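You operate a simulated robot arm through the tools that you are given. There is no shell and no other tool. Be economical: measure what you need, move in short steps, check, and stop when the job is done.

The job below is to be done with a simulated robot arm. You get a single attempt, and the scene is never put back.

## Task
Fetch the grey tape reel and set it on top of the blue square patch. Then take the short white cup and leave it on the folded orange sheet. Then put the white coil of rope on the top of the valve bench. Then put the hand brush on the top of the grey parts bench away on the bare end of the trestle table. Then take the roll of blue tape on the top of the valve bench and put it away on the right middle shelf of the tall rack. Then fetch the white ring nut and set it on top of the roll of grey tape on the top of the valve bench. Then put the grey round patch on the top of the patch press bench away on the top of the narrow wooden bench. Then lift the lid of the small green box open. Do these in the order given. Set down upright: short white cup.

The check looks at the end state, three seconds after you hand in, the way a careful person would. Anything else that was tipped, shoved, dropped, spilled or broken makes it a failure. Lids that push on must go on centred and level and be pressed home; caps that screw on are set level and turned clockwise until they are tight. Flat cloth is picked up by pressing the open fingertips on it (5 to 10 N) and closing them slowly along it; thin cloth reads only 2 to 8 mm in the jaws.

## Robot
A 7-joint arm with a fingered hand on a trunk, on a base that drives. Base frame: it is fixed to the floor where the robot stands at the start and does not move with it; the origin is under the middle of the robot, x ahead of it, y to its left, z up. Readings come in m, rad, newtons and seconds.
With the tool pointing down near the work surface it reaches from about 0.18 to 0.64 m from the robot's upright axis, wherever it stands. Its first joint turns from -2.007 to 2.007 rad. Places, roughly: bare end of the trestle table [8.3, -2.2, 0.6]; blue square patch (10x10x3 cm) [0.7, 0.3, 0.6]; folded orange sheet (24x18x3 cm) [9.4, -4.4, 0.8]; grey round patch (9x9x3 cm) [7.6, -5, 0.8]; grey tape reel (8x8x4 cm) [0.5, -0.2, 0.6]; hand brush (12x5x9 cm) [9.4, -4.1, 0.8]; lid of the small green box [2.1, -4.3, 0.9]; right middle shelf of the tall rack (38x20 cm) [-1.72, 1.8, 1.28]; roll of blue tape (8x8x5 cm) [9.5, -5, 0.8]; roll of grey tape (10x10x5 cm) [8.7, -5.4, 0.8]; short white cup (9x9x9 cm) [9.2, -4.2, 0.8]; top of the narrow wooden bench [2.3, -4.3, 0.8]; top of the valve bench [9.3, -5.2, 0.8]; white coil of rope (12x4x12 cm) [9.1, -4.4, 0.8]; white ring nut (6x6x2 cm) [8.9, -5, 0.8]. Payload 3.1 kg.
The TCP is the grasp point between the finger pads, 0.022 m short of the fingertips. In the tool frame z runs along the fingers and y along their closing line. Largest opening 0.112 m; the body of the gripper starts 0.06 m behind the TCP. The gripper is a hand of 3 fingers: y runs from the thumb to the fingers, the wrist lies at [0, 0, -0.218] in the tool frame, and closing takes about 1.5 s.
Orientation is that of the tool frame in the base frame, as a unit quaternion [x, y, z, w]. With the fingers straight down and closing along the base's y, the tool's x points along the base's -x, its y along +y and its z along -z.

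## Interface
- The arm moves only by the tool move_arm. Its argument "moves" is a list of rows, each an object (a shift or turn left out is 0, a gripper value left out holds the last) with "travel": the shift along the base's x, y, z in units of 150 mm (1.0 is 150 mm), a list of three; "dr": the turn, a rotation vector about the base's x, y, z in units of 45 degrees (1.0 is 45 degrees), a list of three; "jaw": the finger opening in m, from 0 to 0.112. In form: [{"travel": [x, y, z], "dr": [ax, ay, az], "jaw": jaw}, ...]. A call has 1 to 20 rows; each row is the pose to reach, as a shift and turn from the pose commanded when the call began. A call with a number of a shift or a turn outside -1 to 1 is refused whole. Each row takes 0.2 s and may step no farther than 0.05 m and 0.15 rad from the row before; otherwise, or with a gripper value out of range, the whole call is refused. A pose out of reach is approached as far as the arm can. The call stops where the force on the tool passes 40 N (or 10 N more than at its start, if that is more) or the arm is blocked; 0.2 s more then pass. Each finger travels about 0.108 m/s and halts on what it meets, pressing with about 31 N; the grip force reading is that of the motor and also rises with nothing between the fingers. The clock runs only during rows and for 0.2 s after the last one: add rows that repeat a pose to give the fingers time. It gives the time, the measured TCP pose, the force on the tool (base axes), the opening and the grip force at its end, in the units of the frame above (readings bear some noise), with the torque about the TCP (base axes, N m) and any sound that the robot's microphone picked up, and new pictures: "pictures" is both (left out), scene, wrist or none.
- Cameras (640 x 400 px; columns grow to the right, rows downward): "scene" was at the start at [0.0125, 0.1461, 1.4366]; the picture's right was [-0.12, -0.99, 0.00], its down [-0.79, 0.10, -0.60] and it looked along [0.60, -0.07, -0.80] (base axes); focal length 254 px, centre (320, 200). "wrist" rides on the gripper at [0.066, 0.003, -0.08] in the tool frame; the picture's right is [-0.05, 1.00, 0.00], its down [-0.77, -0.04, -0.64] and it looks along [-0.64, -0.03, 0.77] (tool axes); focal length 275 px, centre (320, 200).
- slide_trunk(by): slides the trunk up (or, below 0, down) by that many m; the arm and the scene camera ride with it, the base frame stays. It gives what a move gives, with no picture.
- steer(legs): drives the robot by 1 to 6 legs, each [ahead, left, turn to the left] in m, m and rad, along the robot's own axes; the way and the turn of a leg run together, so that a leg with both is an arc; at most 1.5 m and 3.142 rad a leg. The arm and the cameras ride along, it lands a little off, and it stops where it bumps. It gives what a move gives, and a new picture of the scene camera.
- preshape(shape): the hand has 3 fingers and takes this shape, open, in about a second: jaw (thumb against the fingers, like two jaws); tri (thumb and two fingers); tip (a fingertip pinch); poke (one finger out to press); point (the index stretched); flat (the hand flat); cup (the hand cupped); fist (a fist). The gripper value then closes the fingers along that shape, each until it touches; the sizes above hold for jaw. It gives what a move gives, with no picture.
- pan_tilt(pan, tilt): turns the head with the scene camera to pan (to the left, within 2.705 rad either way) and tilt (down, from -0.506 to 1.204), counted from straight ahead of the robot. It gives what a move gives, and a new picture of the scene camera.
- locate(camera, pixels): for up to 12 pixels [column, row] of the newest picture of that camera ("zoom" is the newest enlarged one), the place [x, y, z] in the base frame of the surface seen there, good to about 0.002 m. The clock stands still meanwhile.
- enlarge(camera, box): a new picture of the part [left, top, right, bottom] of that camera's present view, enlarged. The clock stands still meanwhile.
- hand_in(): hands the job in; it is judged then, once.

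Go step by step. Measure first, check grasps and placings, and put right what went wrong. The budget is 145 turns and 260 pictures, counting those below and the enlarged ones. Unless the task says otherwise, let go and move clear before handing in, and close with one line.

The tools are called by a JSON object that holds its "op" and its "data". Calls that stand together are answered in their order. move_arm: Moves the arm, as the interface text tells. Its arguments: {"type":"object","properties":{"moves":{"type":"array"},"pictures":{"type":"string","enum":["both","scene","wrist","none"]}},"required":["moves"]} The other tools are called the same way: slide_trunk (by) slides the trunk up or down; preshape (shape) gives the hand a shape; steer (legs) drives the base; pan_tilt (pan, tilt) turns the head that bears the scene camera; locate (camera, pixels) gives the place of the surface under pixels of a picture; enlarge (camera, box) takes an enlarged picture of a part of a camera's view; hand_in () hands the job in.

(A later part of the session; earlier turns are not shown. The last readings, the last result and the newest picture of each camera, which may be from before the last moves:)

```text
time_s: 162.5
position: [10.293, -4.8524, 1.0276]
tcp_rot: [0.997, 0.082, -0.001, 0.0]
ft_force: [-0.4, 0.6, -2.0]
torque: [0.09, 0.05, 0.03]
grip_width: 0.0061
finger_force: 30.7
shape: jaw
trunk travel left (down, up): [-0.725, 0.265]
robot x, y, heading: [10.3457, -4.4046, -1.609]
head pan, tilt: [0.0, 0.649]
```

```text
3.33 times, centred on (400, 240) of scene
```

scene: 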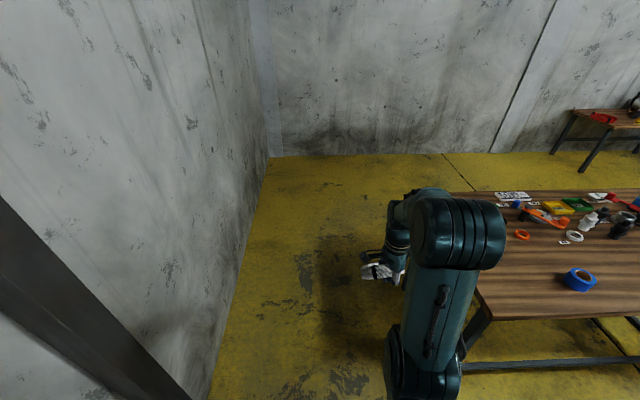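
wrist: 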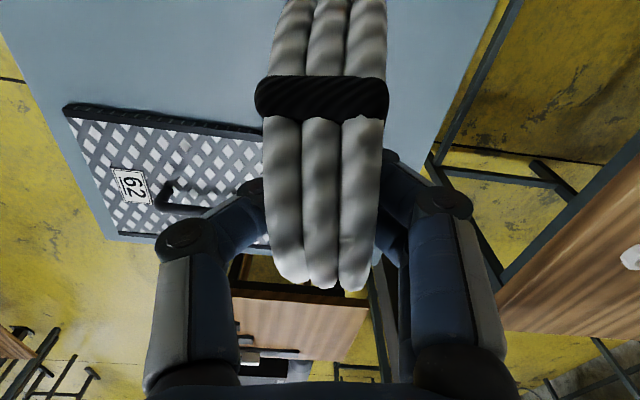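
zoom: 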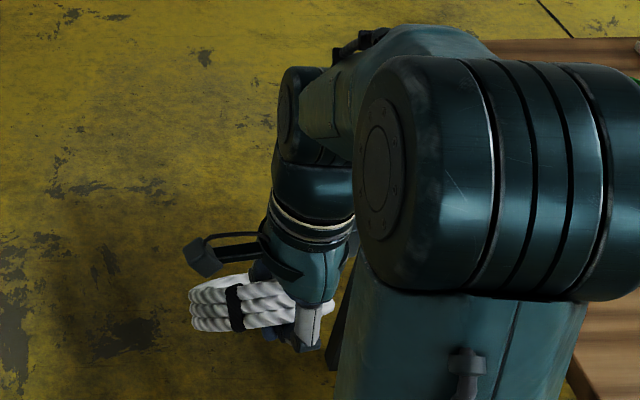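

The rope has swung in the grip but is still hooked between the fingers. I'll move gently to the bench's east end and set it down soon.

{"op": "steer", "data": {"legs": [[0.8, 0, 0], [0, 0, -1.53]]}}

{"op": "enlarge", "data": {"camera": "wrist", "box": [0, 0, 640, 400]}}

```text
time_s: 170.5
position: [9.8604, -5.1298, 1.0283]
tcp_rot: [0.762, -0.648, -0.001, -0.001]
ft_force: [0.1, 0.0, -2.7]
torque: [-0.01, -0.11, 0.02]
grip_width: 0.0063
finger_force: 31.8
shape: jaw
trunk travel left (down, up): [-0.725, 0.265]
robot x, y, heading: [10.3121, -5.1836, 3.101]
head pan, tilt: [0.0, 0.649]
```

scene: 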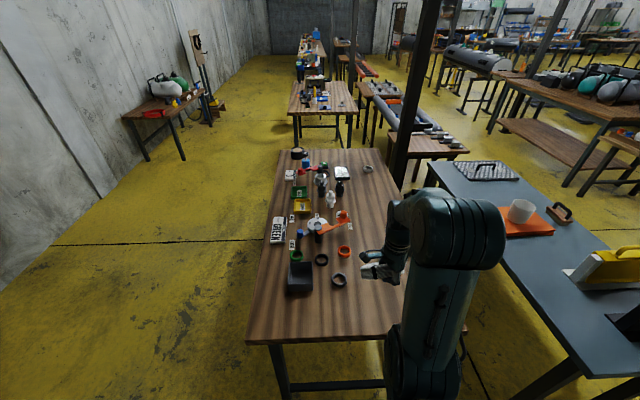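

```text
1.00 times, centred on (320, 200) of wrist (not enlarged: the box is as wide or as high as the picture)
```

zoom: 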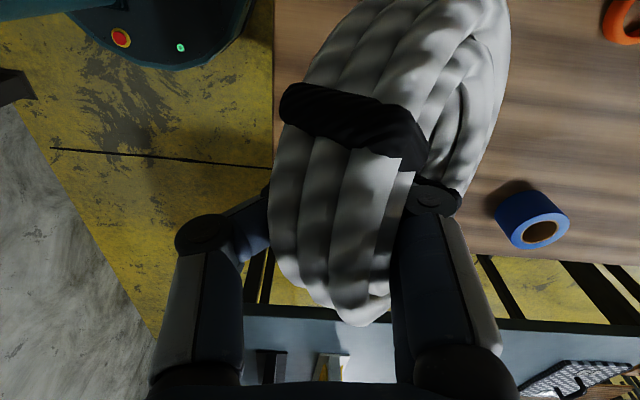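

The east end of the bench has bare wood near (330,320). I'll measure it.

{"op": "locate", "data": {"camera": "scene", "pixels": [[250, 338], [300, 325], [360, 325], [340, 280], [300, 280], [344, 250], [322, 260], [360, 300], [320, 300], [378, 268], [370, 230]]}}

{"op": "pan_tilt", "data": {"pan": 0, "tilt": 0.95}}

```text
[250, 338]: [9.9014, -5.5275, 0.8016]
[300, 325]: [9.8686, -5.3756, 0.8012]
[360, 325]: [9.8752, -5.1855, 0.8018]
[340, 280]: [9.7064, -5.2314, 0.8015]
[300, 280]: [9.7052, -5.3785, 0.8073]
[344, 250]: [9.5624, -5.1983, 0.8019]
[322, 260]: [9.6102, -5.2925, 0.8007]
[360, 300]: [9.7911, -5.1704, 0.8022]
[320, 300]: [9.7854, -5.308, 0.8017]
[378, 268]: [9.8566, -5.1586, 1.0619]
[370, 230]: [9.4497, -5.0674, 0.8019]
```

```text
time_s: 171.3
position: [9.8613, -5.1297, 1.029]
tcp_rot: [0.761, -0.649, -0.001, -0.001]
ft_force: [-0.2, 0.5, -2.5]
torque: [0.02, -0.05, -0.02]
grip_width: 0.0061
finger_force: 31.0
shape: jaw
trunk travel left (down, up): [-0.725, 0.265]
robot x, y, heading: [10.3073, -5.1793, 3.1]
head pan, tilt: [0.0, 0.949]
```

scene: 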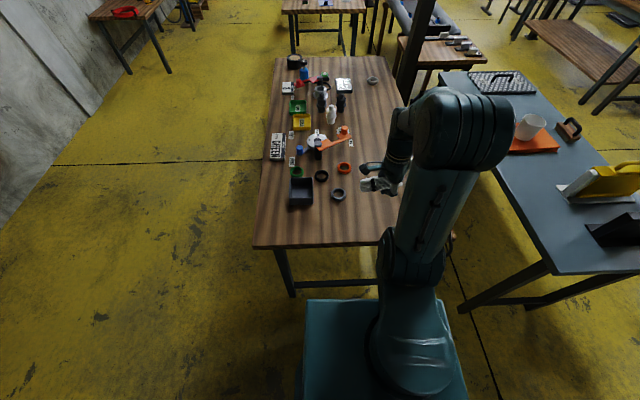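

I'll measure the rope's pose in the grip from the wrist picture.

{"op": "locate", "data": {"camera": "wrist", "pixels": [[330, 280], [350, 315], [300, 200], [380, 200], [340, 70], [400, 60], [470, 40], [490, 100], [450, 160], [430, 120], [400, 10], [500, 20]]}}

```text
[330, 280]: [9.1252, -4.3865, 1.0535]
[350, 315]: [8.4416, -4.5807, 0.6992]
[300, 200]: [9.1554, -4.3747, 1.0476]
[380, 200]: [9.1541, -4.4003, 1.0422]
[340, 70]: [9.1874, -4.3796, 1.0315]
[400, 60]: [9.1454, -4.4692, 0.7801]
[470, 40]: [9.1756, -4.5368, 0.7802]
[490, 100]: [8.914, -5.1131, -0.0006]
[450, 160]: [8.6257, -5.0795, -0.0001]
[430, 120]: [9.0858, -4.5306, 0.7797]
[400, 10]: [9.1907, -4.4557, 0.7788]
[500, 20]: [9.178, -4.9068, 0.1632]
```

{"op": "locate", "data": {"camera": "zoom", "pixels": [[330, 280], [355, 315], [300, 200], [380, 200], [340, 70], [400, 60], [470, 20], [490, 100], [450, 160], [440, 110], [400, 10], [500, 20]]}}

```text
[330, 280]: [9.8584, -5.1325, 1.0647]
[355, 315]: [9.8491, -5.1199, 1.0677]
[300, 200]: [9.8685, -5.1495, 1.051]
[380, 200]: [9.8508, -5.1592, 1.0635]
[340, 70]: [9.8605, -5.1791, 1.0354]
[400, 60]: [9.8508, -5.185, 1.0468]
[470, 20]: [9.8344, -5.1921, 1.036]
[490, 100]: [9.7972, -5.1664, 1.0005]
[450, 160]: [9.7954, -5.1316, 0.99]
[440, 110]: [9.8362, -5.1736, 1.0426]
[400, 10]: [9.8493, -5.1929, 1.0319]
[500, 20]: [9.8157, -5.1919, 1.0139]
```

The rope hangs west and down of the fingers. I'll move to TCP (9.80,-5.02) over bare wood and lower gradually.

{"op": "move_arm", "data": {"moves": [{"travel": [-0.15, 0.25, 0]}, {"travel": [-0.3, 0.5, 0]}, {"travel": [-0.4, 0.73, -0.15]}, {"travel": [-0.4, 0.73, -0.4]}, {"travel": [-0.4, 0.73, -0.5]}], "pictures": "both"}}

```text
time_s: 172.5
position: [9.8037, -5.0176, 0.9536]
tcp_rot: [0.761, -0.648, 0.0, -0.002]
ft_force: [0.9, 0.9, -2.7]
torque: [0.04, -0.06, -0.01]
grip_width: 0.0062
finger_force: 30.5
shape: jaw
trunk travel left (down, up): [-0.725, 0.265]
robot x, y, heading: [10.3051, -5.1808, 3.1]
head pan, tilt: [0.0, 0.949]
```

scene: 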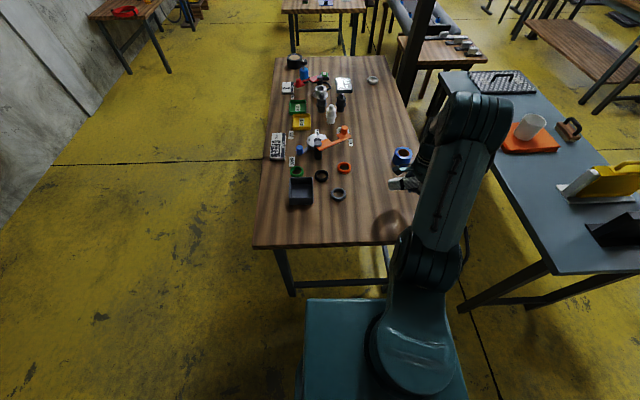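
wrist: 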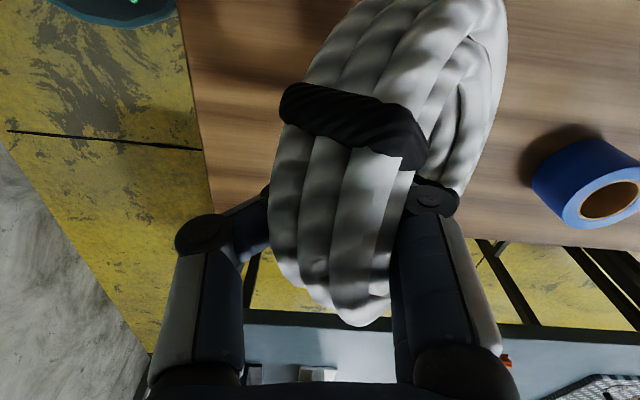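

{"op": "move_arm", "data": {"moves": [{"travel": [0, 0, -0.1]}, {"travel": [0, 0, -0.2]}, {"travel": [0, 0, -0.28]}, {"travel": [0, 0, -0.34]}, {"travel": [0, 0, -0.4]}, {"travel": [0, 0, -0.44]}], "pictures": "wrist"}}

```text
time_s: 173.9
position: [9.8013, -5.0196, 0.8876]
tcp_rot: [0.761, -0.649, -0.001, -0.001]
ft_force: [-0.4, 0.2, -2.6]
torque: [0.04, -0.07, 0.0]
grip_width: 0.0061
finger_force: 31.2
shape: jaw
trunk travel left (down, up): [-0.725, 0.265]
robot x, y, heading: [10.3087, -5.1803, 3.098]
head pan, tilt: [0.0, 0.949]
```

wrist: 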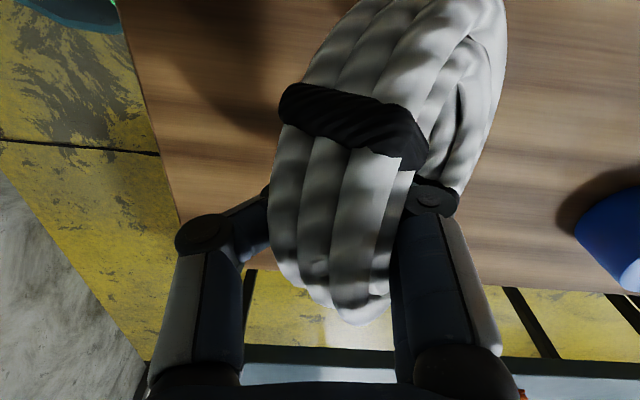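

{"op": "move_arm", "data": {"moves": [{"travel": [0, 0, -0.04]}, {"travel": [0, 0, -0.08]}, {"travel": [0, 0, -0.12]}, {"travel": [0, 0, -0.16]}, {"travel": [0, 0, -0.2]}, {"travel": [0, 0, -0.24]}, {"travel": [0, 0, -0.28]}], "pictures": "both"}}

```text
time_s: 175.5
position: [9.8005, -5.0204, 0.8461]
tcp_rot: [0.762, -0.648, -0.001, -0.001]
ft_force: [1.7, 0.6, 0.3]
torque: [0.01, 0.04, 0.03]
grip_width: 0.0058
finger_force: 31.2
shape: jaw
trunk travel left (down, up): [-0.725, 0.265]
robot x, y, heading: [10.3089, -5.1789, 3.099]
head pan, tilt: [0.0, 0.949]
```

scene: 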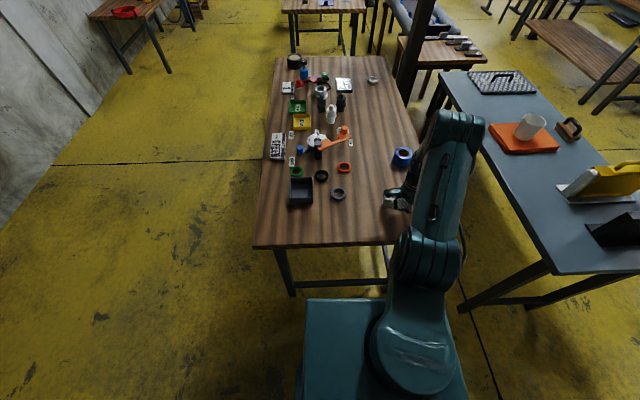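
wrist: 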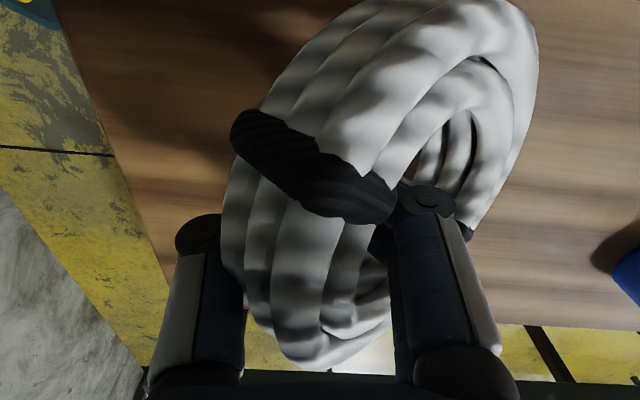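

The coil has touched and is tipping flat. The right-hand fingers pass through its hole and the thumb is outside. I'll lower slightly more and open gradually.

{"op": "move_arm", "data": {"moves": [{"travel": [0, 0, -0.04]}, {"travel": [0, 0, -0.07]}, {"travel": [0, 0, -0.07], "jaw": 0.015}, {"travel": [0, 0, -0.07], "jaw": 0.03}, {"travel": [0, 0, -0.07], "jaw": 0.04}, {"travel": [0, 0, -0.07], "jaw": 0.05}, {"travel": [0, 0, -0.07], "jaw": 0.05}], "pictures": "wrist"}}

```text
time_s: 177.1
position: [9.8016, -5.0208, 0.8351]
tcp_rot: [0.762, -0.648, -0.001, -0.002]
ft_force: [0.4, -0.3, -1.4]
torque: [0.01, 0.02, -0.01]
grip_width: 0.0496
finger_force: 0.1
shape: jaw
trunk travel left (down, up): [-0.725, 0.265]
robot x, y, heading: [10.3108, -5.1799, 3.099]
head pan, tilt: [0.0, 0.949]
```

wrist: 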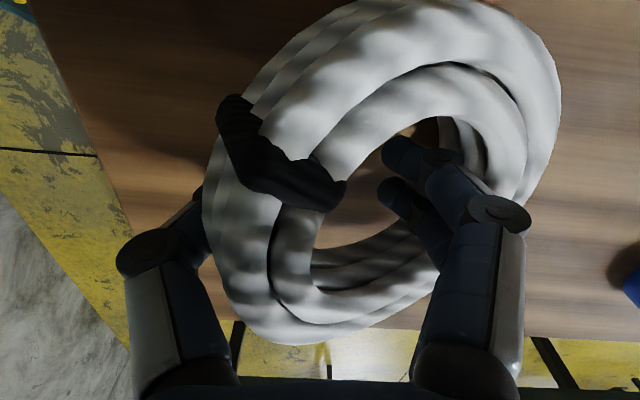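

The coil leans on the thumb. I'll shift east slightly so the thumb clears, then raise slowly.

{"op": "move_arm", "data": {"moves": [{"travel": [0.04, 0, 0]}, {"travel": [0.08, 0, 0.0]}, {"travel": [0.08, 0, 0.05]}, {"travel": [0.08, 0, 0.1]}, {"travel": [0.08, 0, 0.15]}], "pictures": "wrist"}}

```text
time_s: 178.3
position: [9.8143, -5.021, 0.8581]
tcp_rot: [0.762, -0.648, -0.001, -0.001]
ft_force: [-0.4, 0.7, 0.7]
torque: [0.01, 0.0, -0.03]
grip_width: 0.0501
finger_force: 0.0
shape: jaw
trunk travel left (down, up): [-0.725, 0.265]
robot x, y, heading: [10.3092, -5.1813, 3.102]
head pan, tilt: [0.0, 0.949]
```

wrist: 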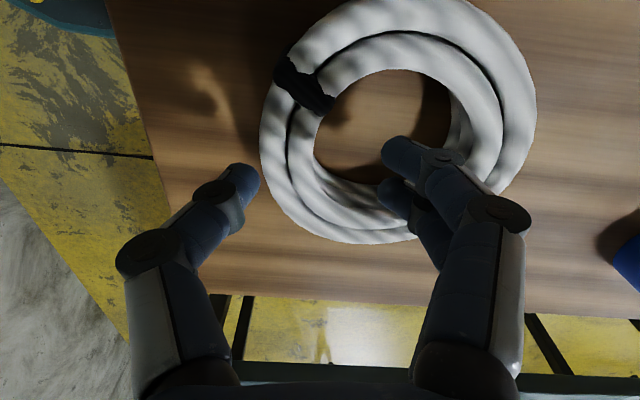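

The coil now lies flat on the bench. I'll raise clear and open.

{"op": "move_arm", "data": {"moves": [{"travel": [0, 0, 0.2]}, {"travel": [0, 0, 0.5]}, {"travel": [0, 0, 0.8]}, {"travel": [0, 0, 1.0], "jaw": 0.112}, {"travel": [0, 0, 1.0], "jaw": 0.112}], "pictures": "both"}}

```text
time_s: 179.5
position: [9.8163, -5.0202, 1.0089]
tcp_rot: [0.762, -0.648, -0.001, -0.001]
ft_force: [-0.6, -0.3, -0.1]
torque: [0.01, -0.02, -0.04]
grip_width: 0.112
finger_force: 0.0
shape: jaw
trunk travel left (down, up): [-0.725, 0.265]
robot x, y, heading: [10.3106, -5.1805, 3.101]
head pan, tilt: [0.0, 0.949]
```

scene: 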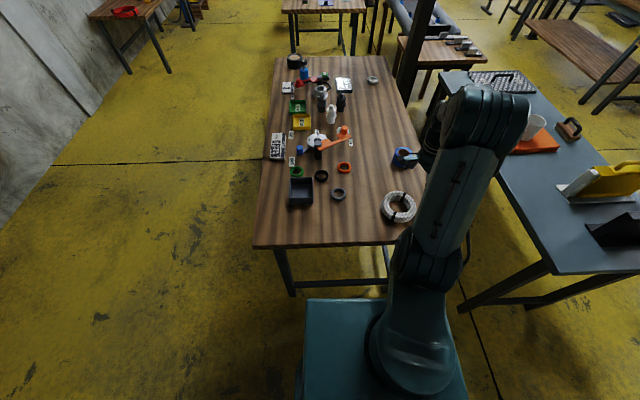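
wrist: 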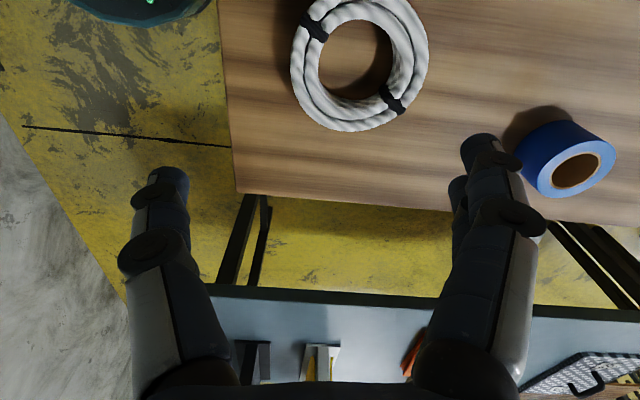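

The rope lies flat on the valve bench, clear of everything. Next is the brush: I'll pull the arm in and return to the parts bench.

{"op": "move_arm", "data": {"moves": [{"travel": [0.2, -0.3, 0.1]}, {"travel": [0.4, -0.6, 0.3]}, {"travel": [0.5, -0.9, 0.4]}], "pictures": "none"}}

{"op": "steer", "data": {"legs": [[0, 0, 1.61], [-1.5, 0, 0], [-0.15, 0, 0], [0, -0.9, 0]]}}

```text
refused: row 1 steps farther than a row can; nothing moved
```

```text
time_s: 196.2
position: [9.264, -3.9955, 1.0076]
tcp_rot: [0.996, 0.094, -0.002, 0.001]
ft_force: [0.2, -0.7, -0.1]
torque: [0.0, 0.0, -0.03]
grip_width: 0.1118
finger_force: 0.1
shape: jaw
trunk travel left (down, up): [-0.725, 0.265]
robot x, y, heading: [9.4087, -3.4975, -1.587]
head pan, tilt: [0.0, 0.949]
```

scene: 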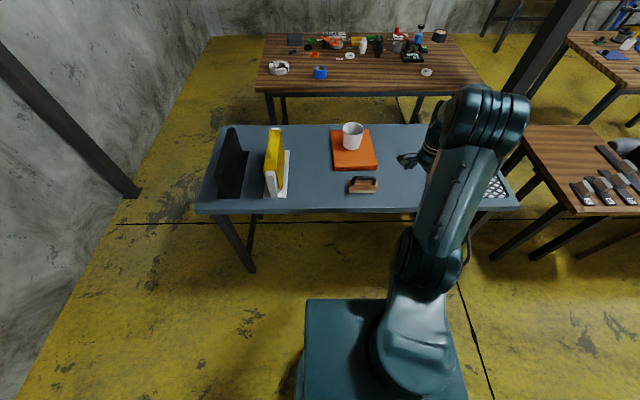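

The robot is in front of the bench at (9.409,-3.498). I'll advance 0.2 and bring the hand over the brush, squaring the yaw.

{"op": "steer", "data": {"legs": [[0.2, 0, 0.015]]}}

{"op": "move_arm", "data": {"moves": [{"travel": [0.25, 0.1, 0], "dr": [0, 0, -0.12]}, {"travel": [0.5, 0.2, 0], "dr": [0, 0, -0.24]}, {"travel": [0.75, 0.35, 0], "dr": [0, 0, -0.24]}, {"travel": [0.8, 0.39, 0], "dr": [0, 0, -0.24]}], "pictures": "wrist"}}

```text
time_s: 197.8
position: [9.272, -4.1959, 1.0069]
tcp_rot: [0.995, 0.104, -0.001, 0.001]
ft_force: [0.7, -0.2, -0.4]
torque: [0.01, -0.02, -0.01]
grip_width: 0.112
finger_force: 0.0
shape: jaw
trunk travel left (down, up): [-0.725, 0.265]
robot x, y, heading: [9.4082, -3.6941, -1.566]
head pan, tilt: [0.0, 0.949]
```

scene: 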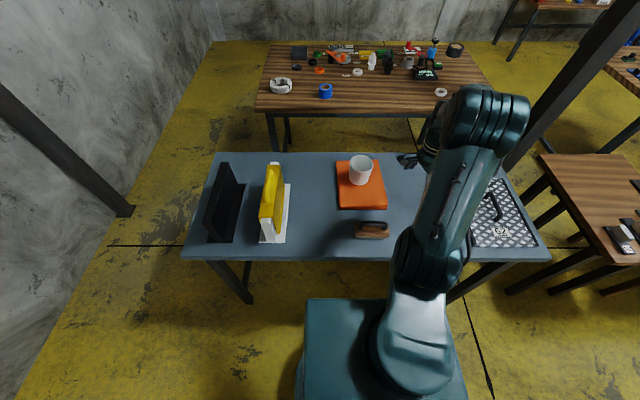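

```text
time_s: 198.8
position: [9.3921, -4.1375, 1.0072]
tcp_rot: [1.0, 0.01, -0.002, 0.001]
ft_force: [-0.2, -0.3, 0.6]
torque: [-0.01, 0.02, 0.0]
grip_width: 0.112
finger_force: 0.1
shape: jaw
trunk travel left (down, up): [-0.725, 0.265]
robot x, y, heading: [9.4065, -3.6986, -1.566]
head pan, tilt: [0.0, 0.949]
```

wrist: 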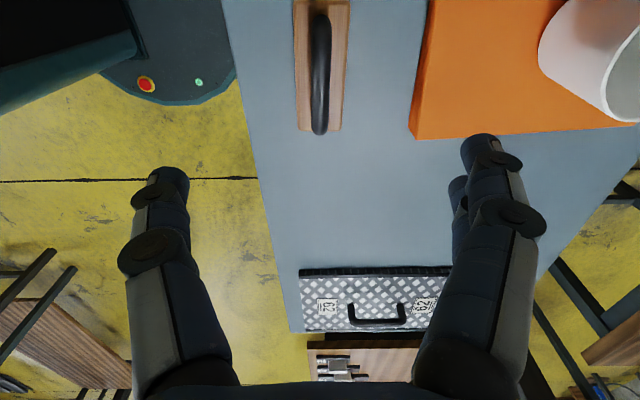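

The brush is aligned between the fingers. I'll check its centre line and descend.

{"op": "locate", "data": {"camera": "wrist", "pixels": [[300, 100], [342, 100], [320, 60], [320, 130], [298, 20], [347, 20], [410, 130], [450, 120]]}}

{"op": "move_arm", "data": {"moves": [{"travel": [0, 0, -0.3]}, {"travel": [0, 0, -0.6]}, {"travel": [0, 0, -0.85]}], "pictures": "wrist"}}

```text
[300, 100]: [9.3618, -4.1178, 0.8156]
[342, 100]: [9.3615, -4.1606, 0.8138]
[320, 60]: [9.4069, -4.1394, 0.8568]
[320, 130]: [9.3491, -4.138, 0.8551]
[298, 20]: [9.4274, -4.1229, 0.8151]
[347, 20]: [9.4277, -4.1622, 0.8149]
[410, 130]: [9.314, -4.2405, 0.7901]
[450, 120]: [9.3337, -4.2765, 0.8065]
```

```text
time_s: 199.6
position: [9.394, -4.1385, 0.8786]
tcp_rot: [1.0, 0.011, -0.002, 0.0]
ft_force: [0.0, 0.5, 0.1]
torque: [-0.07, -0.01, 0.01]
grip_width: 0.1116
finger_force: 0.1
shape: jaw
trunk travel left (down, up): [-0.725, 0.265]
robot x, y, heading: [9.4063, -3.6969, -1.563]
head pan, tilt: [0.0, 0.949]
```

wrist: 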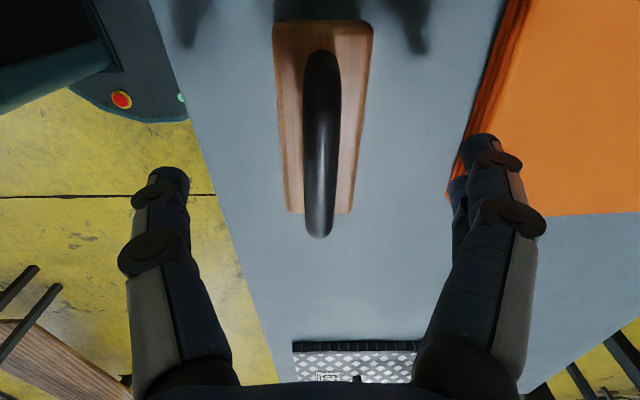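

{"op": "move_arm", "data": {"moves": [{"travel": [-0.04, 0, 0], "jaw": 0.09}, {"travel": [-0.04, 0, 0], "jaw": 0.08}, {"travel": [-0.04, 0, -0.2], "jaw": 0.08}, {"travel": [-0.04, 0, -0.4], "jaw": 0.08}, {"travel": [-0.04, 0, -0.44], "jaw": 0.08}, {"travel": [-0.04, 0, -0.44], "jaw": 0.05}, {"travel": [-0.04, 0, -0.44], "jaw": 0.03}, {"travel": [-0.04, 0, -0.44], "jaw": 0.01}, {"travel": [-0.04, 0, -0.44], "jaw": 0.01}, {"travel": [-0.04, 0, -0.44], "jaw": 0.01}], "pictures": "wrist"}}

```text
time_s: 201.8
position: [9.3858, -4.1401, 0.8147]
tcp_rot: [1.0, 0.009, -0.002, 0.0]
ft_force: [0.3, -0.8, 0.0]
torque: [-0.02, -0.02, -0.01]
grip_width: 0.0415
finger_force: 31.1
shape: jaw
trunk travel left (down, up): [-0.725, 0.265]
robot x, y, heading: [9.4097, -3.6974, -1.568]
head pan, tilt: [0.0, 0.949]
```

wrist: 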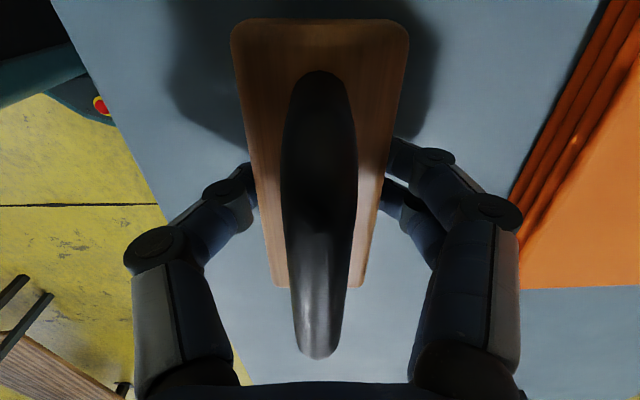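

The brush is gripped firmly. I'll lift, back off, turn around and drive to the trestle's bare end at about (8.3,-2.2).

{"op": "move_arm", "data": {"moves": [{"travel": [0, 0, 0.2]}, {"travel": [0, 0, 0.5]}, {"travel": [0, 0, 0.8]}, {"travel": [0, 0.1, 1.0]}, {"travel": [0, 0.4, 1.0]}, {"travel": [0, 0.6, 1.0]}], "pictures": "wrist"}}

{"op": "steer", "data": {"legs": [[-0.5, 0, 0], [0, -1.1, 0], [0, 0, -1.57], [0, 0, -1.57]]}}

{"op": "pan_tilt", "data": {"pan": 0, "tilt": 0.8}}

```text
time_s: 203.2
position: [9.3796, -4.0506, 0.9654]
tcp_rot: [1.0, 0.001, -0.001, 0.0]
ft_force: [2.0, 0.3, -1.9]
torque: [-0.08, 0.12, 0.05]
grip_width: 0.0409
finger_force: 31.1
shape: jaw
out of reach, approached as far as the arm can: row 5
trunk travel left (down, up): [-0.725, 0.265]
robot x, y, heading: [9.4039, -3.6926, -1.566]
head pan, tilt: [0.0, 0.949]
```

wrist: 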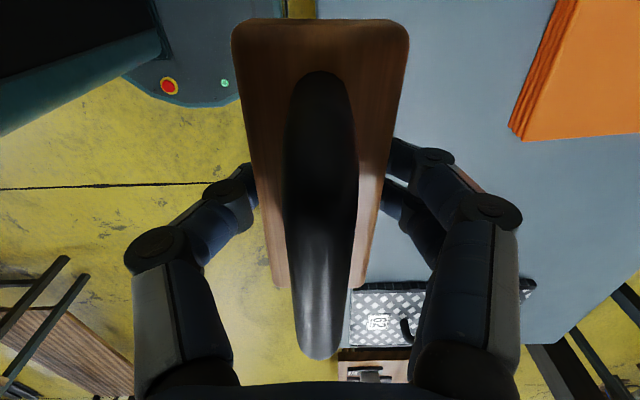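

```text
time_s: 219.1
position: [8.3242, -2.8767, 0.9665]
tcp_rot: [-0.02, 1.0, -0.001, 0.002]
ft_force: [0.6, 0.5, -1.3]
torque: [0.0, 0.02, -0.03]
grip_width: 0.0406
finger_force: 31.4
shape: jaw
trunk travel left (down, up): [-0.725, 0.265]
robot x, y, heading: [8.3053, -3.2329, 1.593]
head pan, tilt: [0.0, 0.949]
```

scene: 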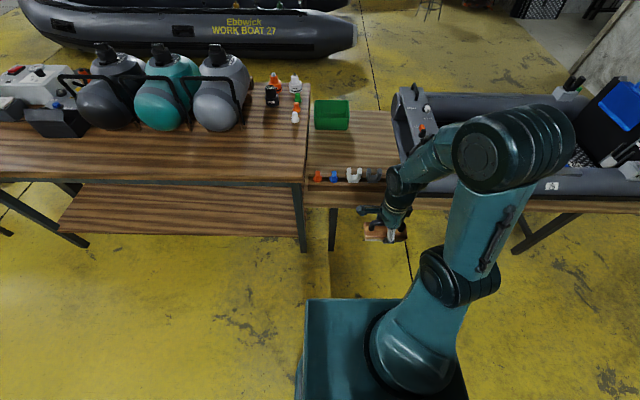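

```text
time_s: 219.8
position: [8.3234, -2.8764, 0.9665]
tcp_rot: [-0.019, 1.0, 0.0, 0.002]
ft_force: [0.7, 0.3, -1.3]
torque: [0.03, -0.01, 0.02]
grip_width: 0.0407
finger_force: 30.8
shape: jaw
trunk travel left (down, up): [-0.725, 0.265]
robot x, y, heading: [8.3104, -3.2315, 1.593]
head pan, tilt: [0.0, 0.799]
```

scene: 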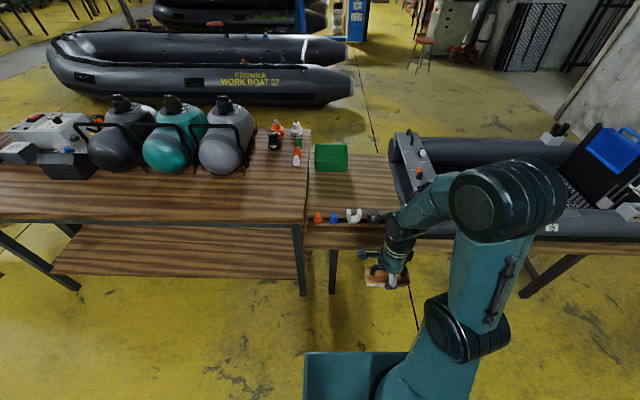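

The bare end lies between the green bin and the tool tray, near (355,190). I'll measure it.

{"op": "enlarge", "data": {"camera": "scene", "box": [280, 120, 440, 260]}}

{"op": "locate", "data": {"camera": "scene", "pixels": [[315, 172], [347, 172], [330, 195], [370, 195], [345, 222], [387, 175], [390, 215], [310, 240], [318, 218], [360, 160], [305, 205], [400, 140]]}}

```text
2.86 times, centred on (360, 190) of scene
```

zoom: 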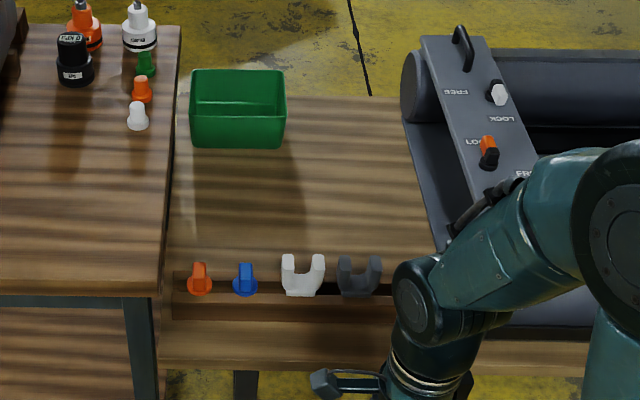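

```text
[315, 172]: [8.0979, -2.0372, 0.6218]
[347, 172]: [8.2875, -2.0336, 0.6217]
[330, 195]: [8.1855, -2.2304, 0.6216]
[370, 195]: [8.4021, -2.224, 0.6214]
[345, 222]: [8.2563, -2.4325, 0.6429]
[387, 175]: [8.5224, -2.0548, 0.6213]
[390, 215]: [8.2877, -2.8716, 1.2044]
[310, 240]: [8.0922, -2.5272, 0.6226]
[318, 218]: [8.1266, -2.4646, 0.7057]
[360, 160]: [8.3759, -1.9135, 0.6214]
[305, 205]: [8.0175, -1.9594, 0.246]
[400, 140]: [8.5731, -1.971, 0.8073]
```

The table is at 0.621, free over x 8.1–8.5, y −2.35 to −2.06. I'll target (8.33,-2.2), lower the trunk and drive up.

{"op": "steer", "data": {"legs": [[0.41, 0, -0.022]]}}

{"op": "slide_trunk", "data": {"by": -0.1}}

{"op": "move_arm", "data": {"moves": [{"travel": [0, 0.3, 0]}, {"travel": [0, 0.6, 0]}, {"travel": [0, 0.9, 0]}, {"travel": [0, 1.0, 0]}], "pictures": "both"}}

```text
time_s: 222.3
position: [8.3271, -2.4707, 0.9653]
tcp_rot: [-0.008, 1.0, 0.0, 0.002]
ft_force: [-0.3, -0.2, -2.3]
torque: [0.01, 0.0, -0.01]
grip_width: 0.0405
finger_force: 30.8
shape: jaw
trunk travel left (down, up): [-0.725, 0.265]
robot x, y, heading: [8.3041, -2.8241, 1.573]
head pan, tilt: [0.0, 0.799]
```

scene: 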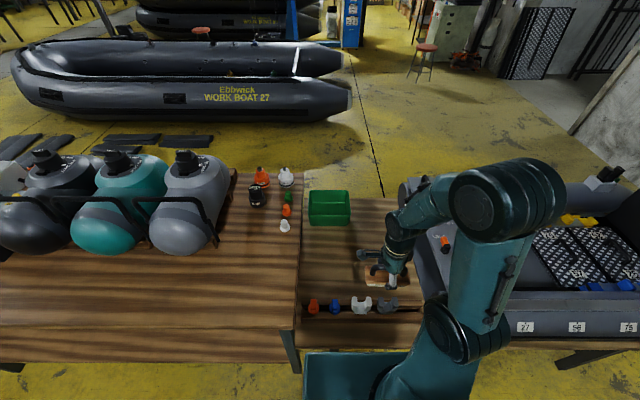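

```text
time_s: 223.7
position: [8.3282, -2.4715, 0.8656]
tcp_rot: [-0.008, 1.0, 0.0, 0.002]
ft_force: [-0.1, 0.8, -2.4]
torque: [-0.02, -0.02, -0.01]
grip_width: 0.0406
finger_force: 31.5
shape: jaw
trunk travel left (down, up): [-0.625, 0.365]
robot x, y, heading: [8.3041, -2.8236, 1.579]
head pan, tilt: [0.0, 0.799]
```

```text
time_s: 224.7
position: [8.3266, -2.3187, 0.8661]
tcp_rot: [-0.009, 1.0, 0.0, 0.002]
ft_force: [0.7, 0.4, -2.6]
torque: [-0.01, 0.03, 0.0]
grip_width: 0.0406
finger_force: 30.8
shape: jaw
trunk travel left (down, up): [-0.625, 0.365]
robot x, y, heading: [8.3034, -2.8282, 1.577]
head pan, tilt: [0.0, 0.799]
```

scene: 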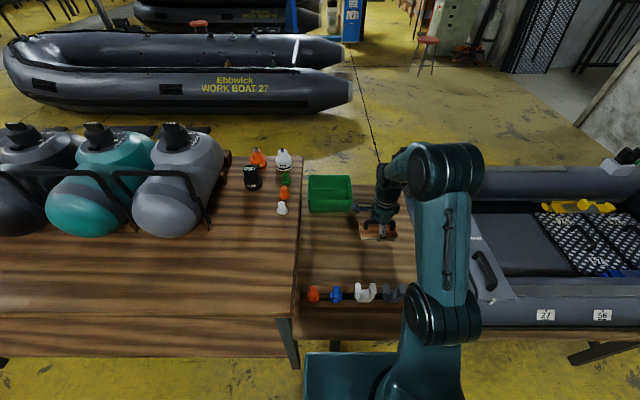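
wrist: 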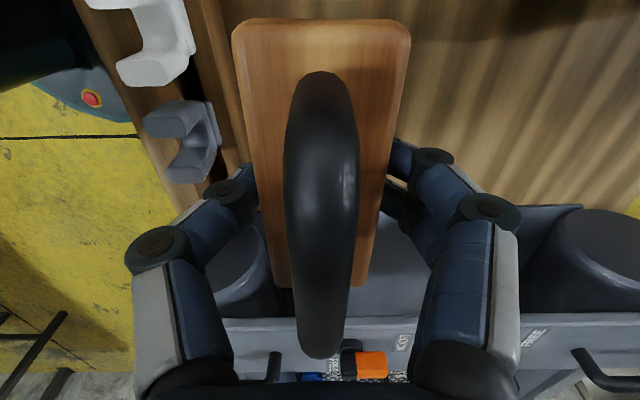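

The raft's panel lies to the east, so I'll shift slightly west to (8.29,-2.215) and descend.

{"op": "move_arm", "data": {"moves": [{"travel": [-0.1, 0.25, 0]}, {"travel": [-0.23, 0.5, 0]}, {"travel": [-0.23, 0.69, -0.15]}, {"travel": [-0.23, 0.69, -0.45]}, {"travel": [-0.23, 0.69, -0.75]}, {"travel": [-0.23, 0.69, -1.0]}], "pictures": "both"}}

```text
time_s: 226.1
position: [8.2911, -2.2178, 0.7165]
tcp_rot: [-0.009, 1.0, -0.001, 0.003]
ft_force: [0.8, 0.6, -2.0]
torque: [-0.03, -0.01, -0.01]
grip_width: 0.0405
finger_force: 30.9
shape: jaw
trunk travel left (down, up): [-0.625, 0.365]
robot x, y, heading: [8.3014, -2.8222, 1.575]
head pan, tilt: [0.0, 0.799]
```

scene: 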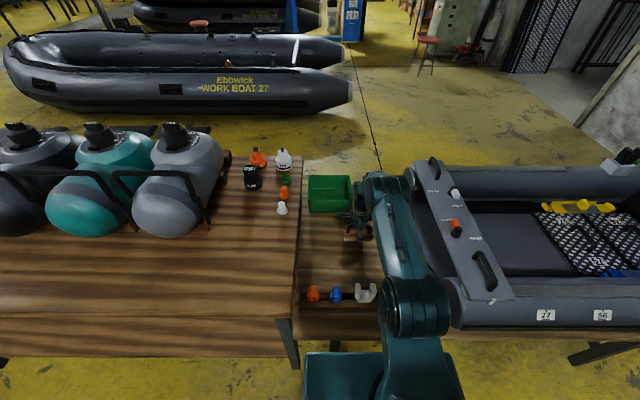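
wrist: 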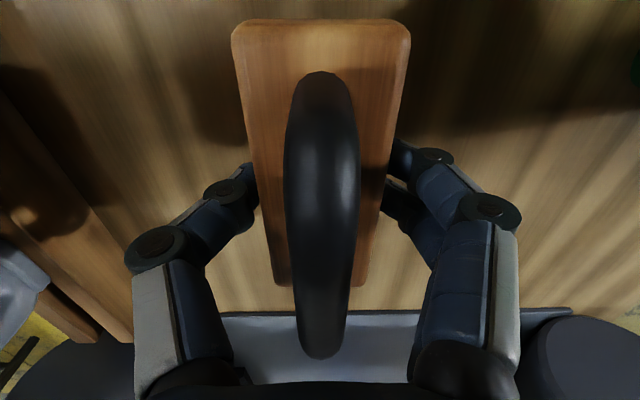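

{"op": "move_arm", "data": {"moves": [{"travel": [0, -0.03, -0.2]}, {"travel": [0, -0.03, -0.33]}, {"travel": [0, -0.03, -0.37]}, {"travel": [0, -0.03, -0.385]}, {"travel": [0, -0.03, -0.385]}], "pictures": "none"}}

```text
time_s: 227.3
position: [8.2907, -2.2224, 0.6584]
tcp_rot: [-0.008, 1.0, 0.0, 0.002]
ft_force: [-0.7, -0.3, -1.1]
torque: [-0.02, 0.0, 0.0]
grip_width: 0.0405
finger_force: 31.0
shape: jaw
trunk travel left (down, up): [-0.625, 0.365]
robot x, y, heading: [8.3029, -2.8249, 1.578]
head pan, tilt: [0.0, 0.799]
```

{"op": "move_arm", "data": {"moves": [{"travel": [0, 0, -0.012]}, {"travel": [0, 0, -0.024]}, {"travel": [0, 0, -0.024]}], "pictures": "none"}}

```text
time_s: 228.1
position: [8.2908, -2.2226, 0.6536]
tcp_rot: [-0.009, 1.0, -0.001, 0.002]
ft_force: [-0.4, 0.3, -2.1]
torque: [0.0, -0.03, 0.0]
grip_width: 0.0404
finger_force: 31.5
shape: jaw
trunk travel left (down, up): [-0.625, 0.365]
robot x, y, heading: [8.3047, -2.8235, 1.576]
head pan, tilt: [0.0, 0.799]
```

{"op": "move_arm", "data": {"moves": [{"travel": [0, 0, -0.012]}, {"travel": [0, 0, -0.02]}, {"travel": [0, 0, -0.02]}], "pictures": "wrist"}}

```text
time_s: 228.9
position: [8.292, -2.2217, 0.6517]
tcp_rot: [-0.009, 1.0, 0.002, 0.003]
ft_force: [-0.5, -0.7, 8.3]
torque: [-0.01, 0.0, 0.03]
grip_width: 0.0406
finger_force: 30.5
shape: jaw
trunk travel left (down, up): [-0.625, 0.365]
robot x, y, heading: [8.3026, -2.8238, 1.571]
head pan, tilt: [0.0, 0.799]
```

wrist: 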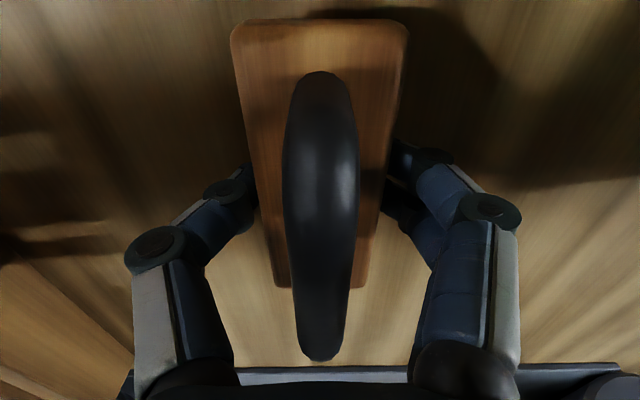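

Contact at 8 N. I'll release the brush and rise straight up before retracting.

{"op": "move_arm", "data": {"moves": [{"travel": [0, 0, 0], "jaw": 0.05}, {"travel": [0, 0, 0], "jaw": 0.065}, {"travel": [0, 0, 0], "jaw": 0.08}, {"travel": [0, 0, 0], "jaw": 0.08}, {"travel": [0, 0, 0.2], "jaw": 0.08}, {"travel": [0, 0, 0.5], "jaw": 0.08}, {"travel": [0, 0, 0.8], "jaw": 0.08}, {"travel": [0, 0, 1.0], "jaw": 0.1}], "pictures": "none"}}

{"op": "move_arm", "data": {"moves": [{"travel": [0, -0.1, 0.3]}, {"travel": [0, -0.35, 0.5]}, {"travel": [0, -0.65, 0.6]}, {"travel": [0, -0.95, 0.6]}], "pictures": "both"}}

```text
time_s: 230.7
position: [8.2919, -2.2203, 0.8028]
tcp_rot: [-0.007, 1.0, 0.001, 0.002]
ft_force: [-0.5, 0.2, -0.2]
torque: [-0.02, -0.01, 0.03]
grip_width: 0.0997
finger_force: 0.0
shape: jaw
trunk travel left (down, up): [-0.625, 0.365]
robot x, y, heading: [8.3008, -2.8234, 1.578]
head pan, tilt: [0.0, 0.799]
```

```text
time_s: 231.7
position: [8.2895, -2.368, 0.8937]
tcp_rot: [-0.008, 1.0, 0.001, 0.001]
ft_force: [0.1, 0.0, -0.6]
torque: [0.05, -0.05, -0.02]
grip_width: 0.1
finger_force: 0.0
shape: jaw
trunk travel left (down, up): [-0.625, 0.365]
robot x, y, heading: [8.3018, -2.8256, 1.574]
head pan, tilt: [0.0, 0.799]
```

scene: 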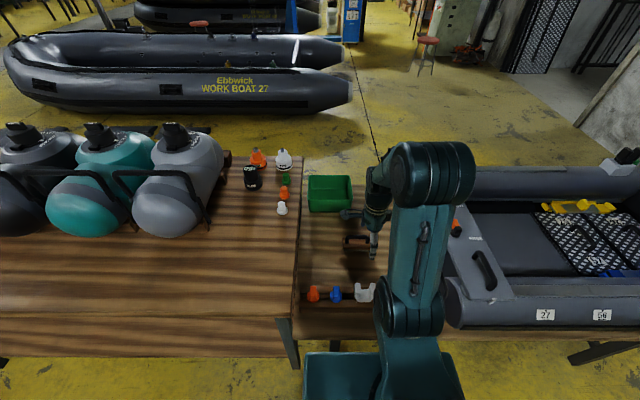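
wrist: 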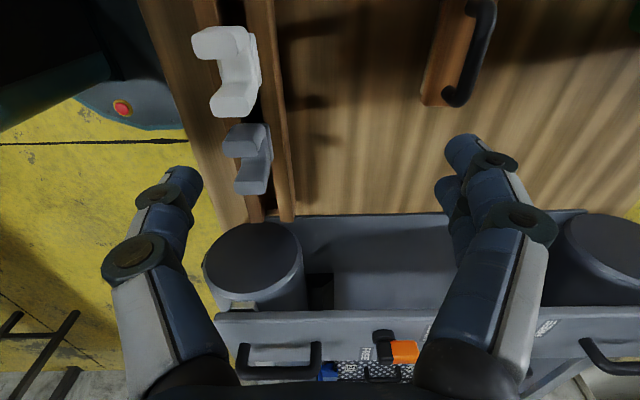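

The brush is upright on the bare end. Next is the blue tape, so I'll drive back round to the east end of the valve bench.

{"op": "slide_trunk", "data": {"by": 0.1}}

{"op": "steer", "data": {"legs": [[-0.42, 0, 0], [0, -1.5, 0], [0, -0.53, 0], [-1.5, 0, 0], [-0.42, 0, 0], [0, 0, 1.57]]}}

{"op": "pan_tilt", "data": {"pan": 0, "tilt": 0.9}}

```text
time_s: 233.0
position: [8.2901, -2.3663, 0.9922]
tcp_rot: [-0.008, 1.0, 0.001, 0.002]
ft_force: [0.6, -0.5, 0.1]
torque: [0.02, -0.01, 0.01]
grip_width: 0.0998
finger_force: 0.1
shape: jaw
trunk travel left (down, up): [-0.725, 0.265]
robot x, y, heading: [8.2987, -2.8254, 1.578]
head pan, tilt: [0.0, 0.799]
```

```text
time_s: 258.3
position: [9.9071, -5.2412, 0.993]
tcp_rot: [0.722, -0.692, -0.001, -0.001]
ft_force: [0.9, -0.4, -0.1]
torque: [-0.02, 0.01, 0.05]
grip_width: 0.1
finger_force: 0.1
shape: jaw
trunk travel left (down, up): [-0.725, 0.265]
robot x, y, heading: [10.3652, -5.2195, -3.112]
head pan, tilt: [0.0, 0.799]
```

scene: 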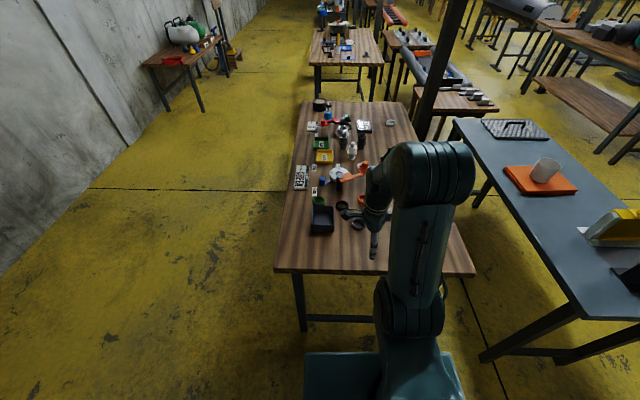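

```text
time_s: 259.0
position: [9.9064, -5.2406, 0.9926]
tcp_rot: [0.722, -0.692, -0.002, -0.002]
ft_force: [0.4, 0.8, 0.3]
torque: [-0.04, 0.02, -0.02]
grip_width: 0.0995
finger_force: 0.1
shape: jaw
trunk travel left (down, up): [-0.725, 0.265]
robot x, y, heading: [10.3653, -5.2176, -3.115]
head pan, tilt: [0.0, 0.901]
```

scene: 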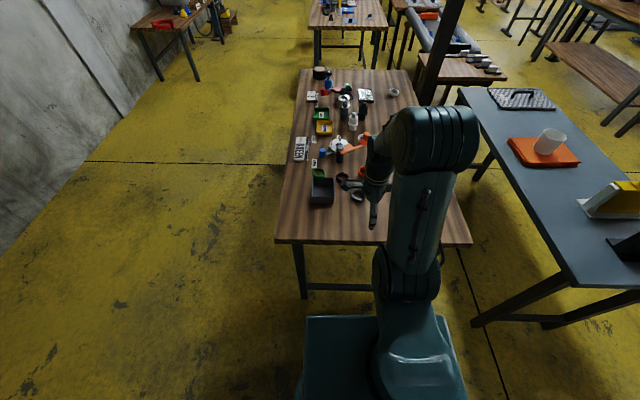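

The robot is at (10.365,-5.218) facing west. I'll move ahead 0.25 and right 0.15 to reach the blue tape.

{"op": "steer", "data": {"legs": [[0, 0.0, -0.027], [0, -0.15, 0], [0.25, 0, 0]]}}

{"op": "move_arm", "data": {"moves": [{"travel": [0, 0, 0], "jaw": 0.112}, {"travel": [0, 0, 0], "jaw": 0.112}], "pictures": "wrist"}}

```text
time_s: 262.1
position: [9.6594, -5.0809, 0.9928]
tcp_rot: [0.714, -0.7, -0.002, -0.001]
ft_force: [-1.0, -0.4, -0.1]
torque: [-0.02, -0.02, -0.02]
grip_width: 0.1
finger_force: 0.1
shape: jaw
trunk travel left (down, up): [-0.725, 0.265]
robot x, y, heading: [10.1175, -5.0695, -3.139]
head pan, tilt: [0.0, 0.901]
```

scene: 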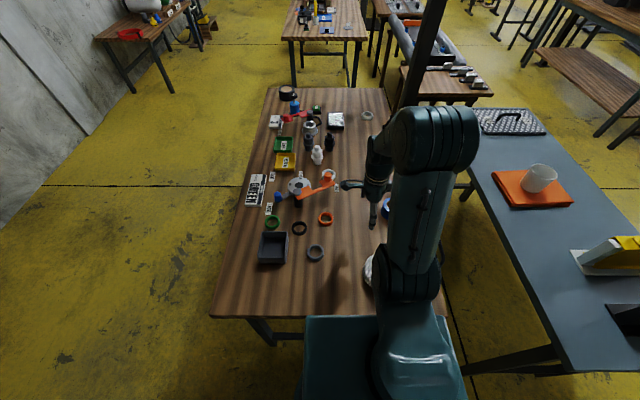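

```text
time_s: 262.8
position: [9.6596, -5.0809, 0.9937]
tcp_rot: [0.714, -0.7, -0.001, -0.002]
ft_force: [-0.5, 0.6, -0.3]
torque: [-0.03, -0.02, 0.0]
grip_width: 0.1119
finger_force: 0.1
shape: jaw
trunk travel left (down, up): [-0.725, 0.265]
robot x, y, heading: [10.1207, -5.0698, -3.137]
head pan, tilt: [0.0, 0.901]
```

wrist: 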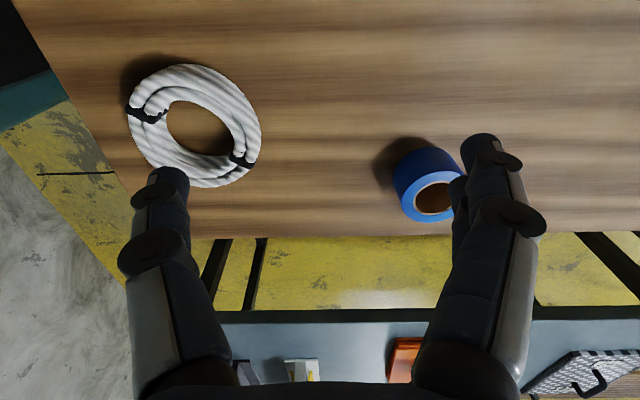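

{"op": "locate", "data": {"camera": "wrist", "pixels": [[400, 205], [410, 160], [430, 155], [432, 222], [415, 200], [449, 185], [355, 150]]}}

{"op": "move_arm", "data": {"moves": [{"travel": [-0.25, 0.15, 0]}, {"travel": [-0.5, 0.3, 0]}, {"travel": [-0.75, 0.45, 0]}, {"travel": [-0.8, 0.55, 0]}], "pictures": "wrist"}}

```text
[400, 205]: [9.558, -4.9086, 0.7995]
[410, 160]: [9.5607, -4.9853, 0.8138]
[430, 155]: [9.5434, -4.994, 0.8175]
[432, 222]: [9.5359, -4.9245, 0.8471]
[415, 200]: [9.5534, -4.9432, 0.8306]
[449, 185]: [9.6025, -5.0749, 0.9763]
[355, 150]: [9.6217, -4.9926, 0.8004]
```

```text
time_s: 263.8
position: [9.542, -4.9983, 0.9895]
tcp_rot: [0.714, -0.7, -0.001, -0.002]
ft_force: [0.1, 0.2, -0.1]
torque: [-0.03, 0.0, 0.0]
grip_width: 0.1117
finger_force: 0.1
shape: jaw
trunk travel left (down, up): [-0.725, 0.265]
robot x, y, heading: [10.1185, -5.0684, -3.135]
head pan, tilt: [0.0, 0.901]
```

wrist: 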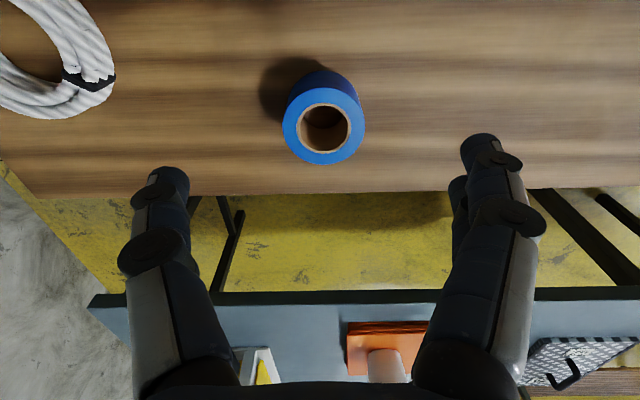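

{"op": "locate", "data": {"camera": "wrist", "pixels": [[284, 125], [363, 122], [325, 92], [322, 161], [300, 98], [348, 150]]}}

```text
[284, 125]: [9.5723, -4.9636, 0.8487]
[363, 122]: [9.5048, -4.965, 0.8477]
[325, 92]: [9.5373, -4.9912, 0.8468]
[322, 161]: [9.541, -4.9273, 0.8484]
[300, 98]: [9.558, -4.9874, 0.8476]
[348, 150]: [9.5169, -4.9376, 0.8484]
```

The tape centre is (9.539,-4.960), top 0.848. I'll descend over it and close.

{"op": "move_arm", "data": {"moves": [{"travel": [-0.01, 0.2, -0.1]}, {"travel": [-0.01, 0.255, -0.4]}, {"travel": [-0.01, 0.255, -0.7]}, {"travel": [-0.01, 0.255, -1.0]}], "pictures": "none"}}

{"op": "move_arm", "data": {"moves": [{"travel": [0, 0, -0.07]}, {"travel": [0, 0, -0.07], "jaw": 0.09}, {"travel": [0, 0, -0.07], "jaw": 0.075}, {"travel": [0, 0, -0.07], "jaw": 0.06}, {"travel": [0, 0, -0.07], "jaw": 0.045}, {"travel": [0, 0, -0.07], "jaw": 0.045}, {"travel": [0, 0, -0.07], "jaw": 0.045}, {"travel": [0, 0, -0.07], "jaw": 0.045}], "pictures": "wrist"}}

```text
time_s: 264.8
position: [9.5387, -4.9604, 0.844]
tcp_rot: [0.713, -0.701, -0.002, -0.001]
ft_force: [-0.5, -0.4, -0.5]
torque: [-0.02, -0.01, 0.02]
grip_width: 0.112
finger_force: 0.1
shape: jaw
trunk travel left (down, up): [-0.725, 0.265]
robot x, y, heading: [10.1176, -5.0694, -3.138]
head pan, tilt: [0.0, 0.901]
```

```text
time_s: 266.6
position: [9.5375, -4.9611, 0.8349]
tcp_rot: [0.714, -0.7, -0.001, -0.002]
ft_force: [-0.2, -1.1, 0.8]
torque: [0.02, -0.01, -0.01]
grip_width: 0.062
finger_force: 31.8
shape: jaw
trunk travel left (down, up): [-0.725, 0.265]
robot x, y, heading: [10.119, -5.0707, -3.139]
head pan, tilt: [0.0, 0.901]
```

wrist: 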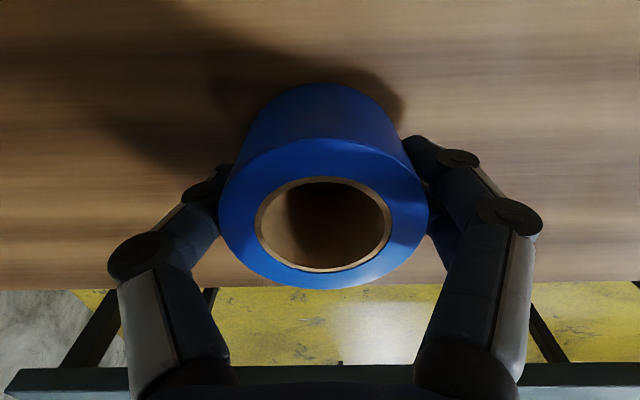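

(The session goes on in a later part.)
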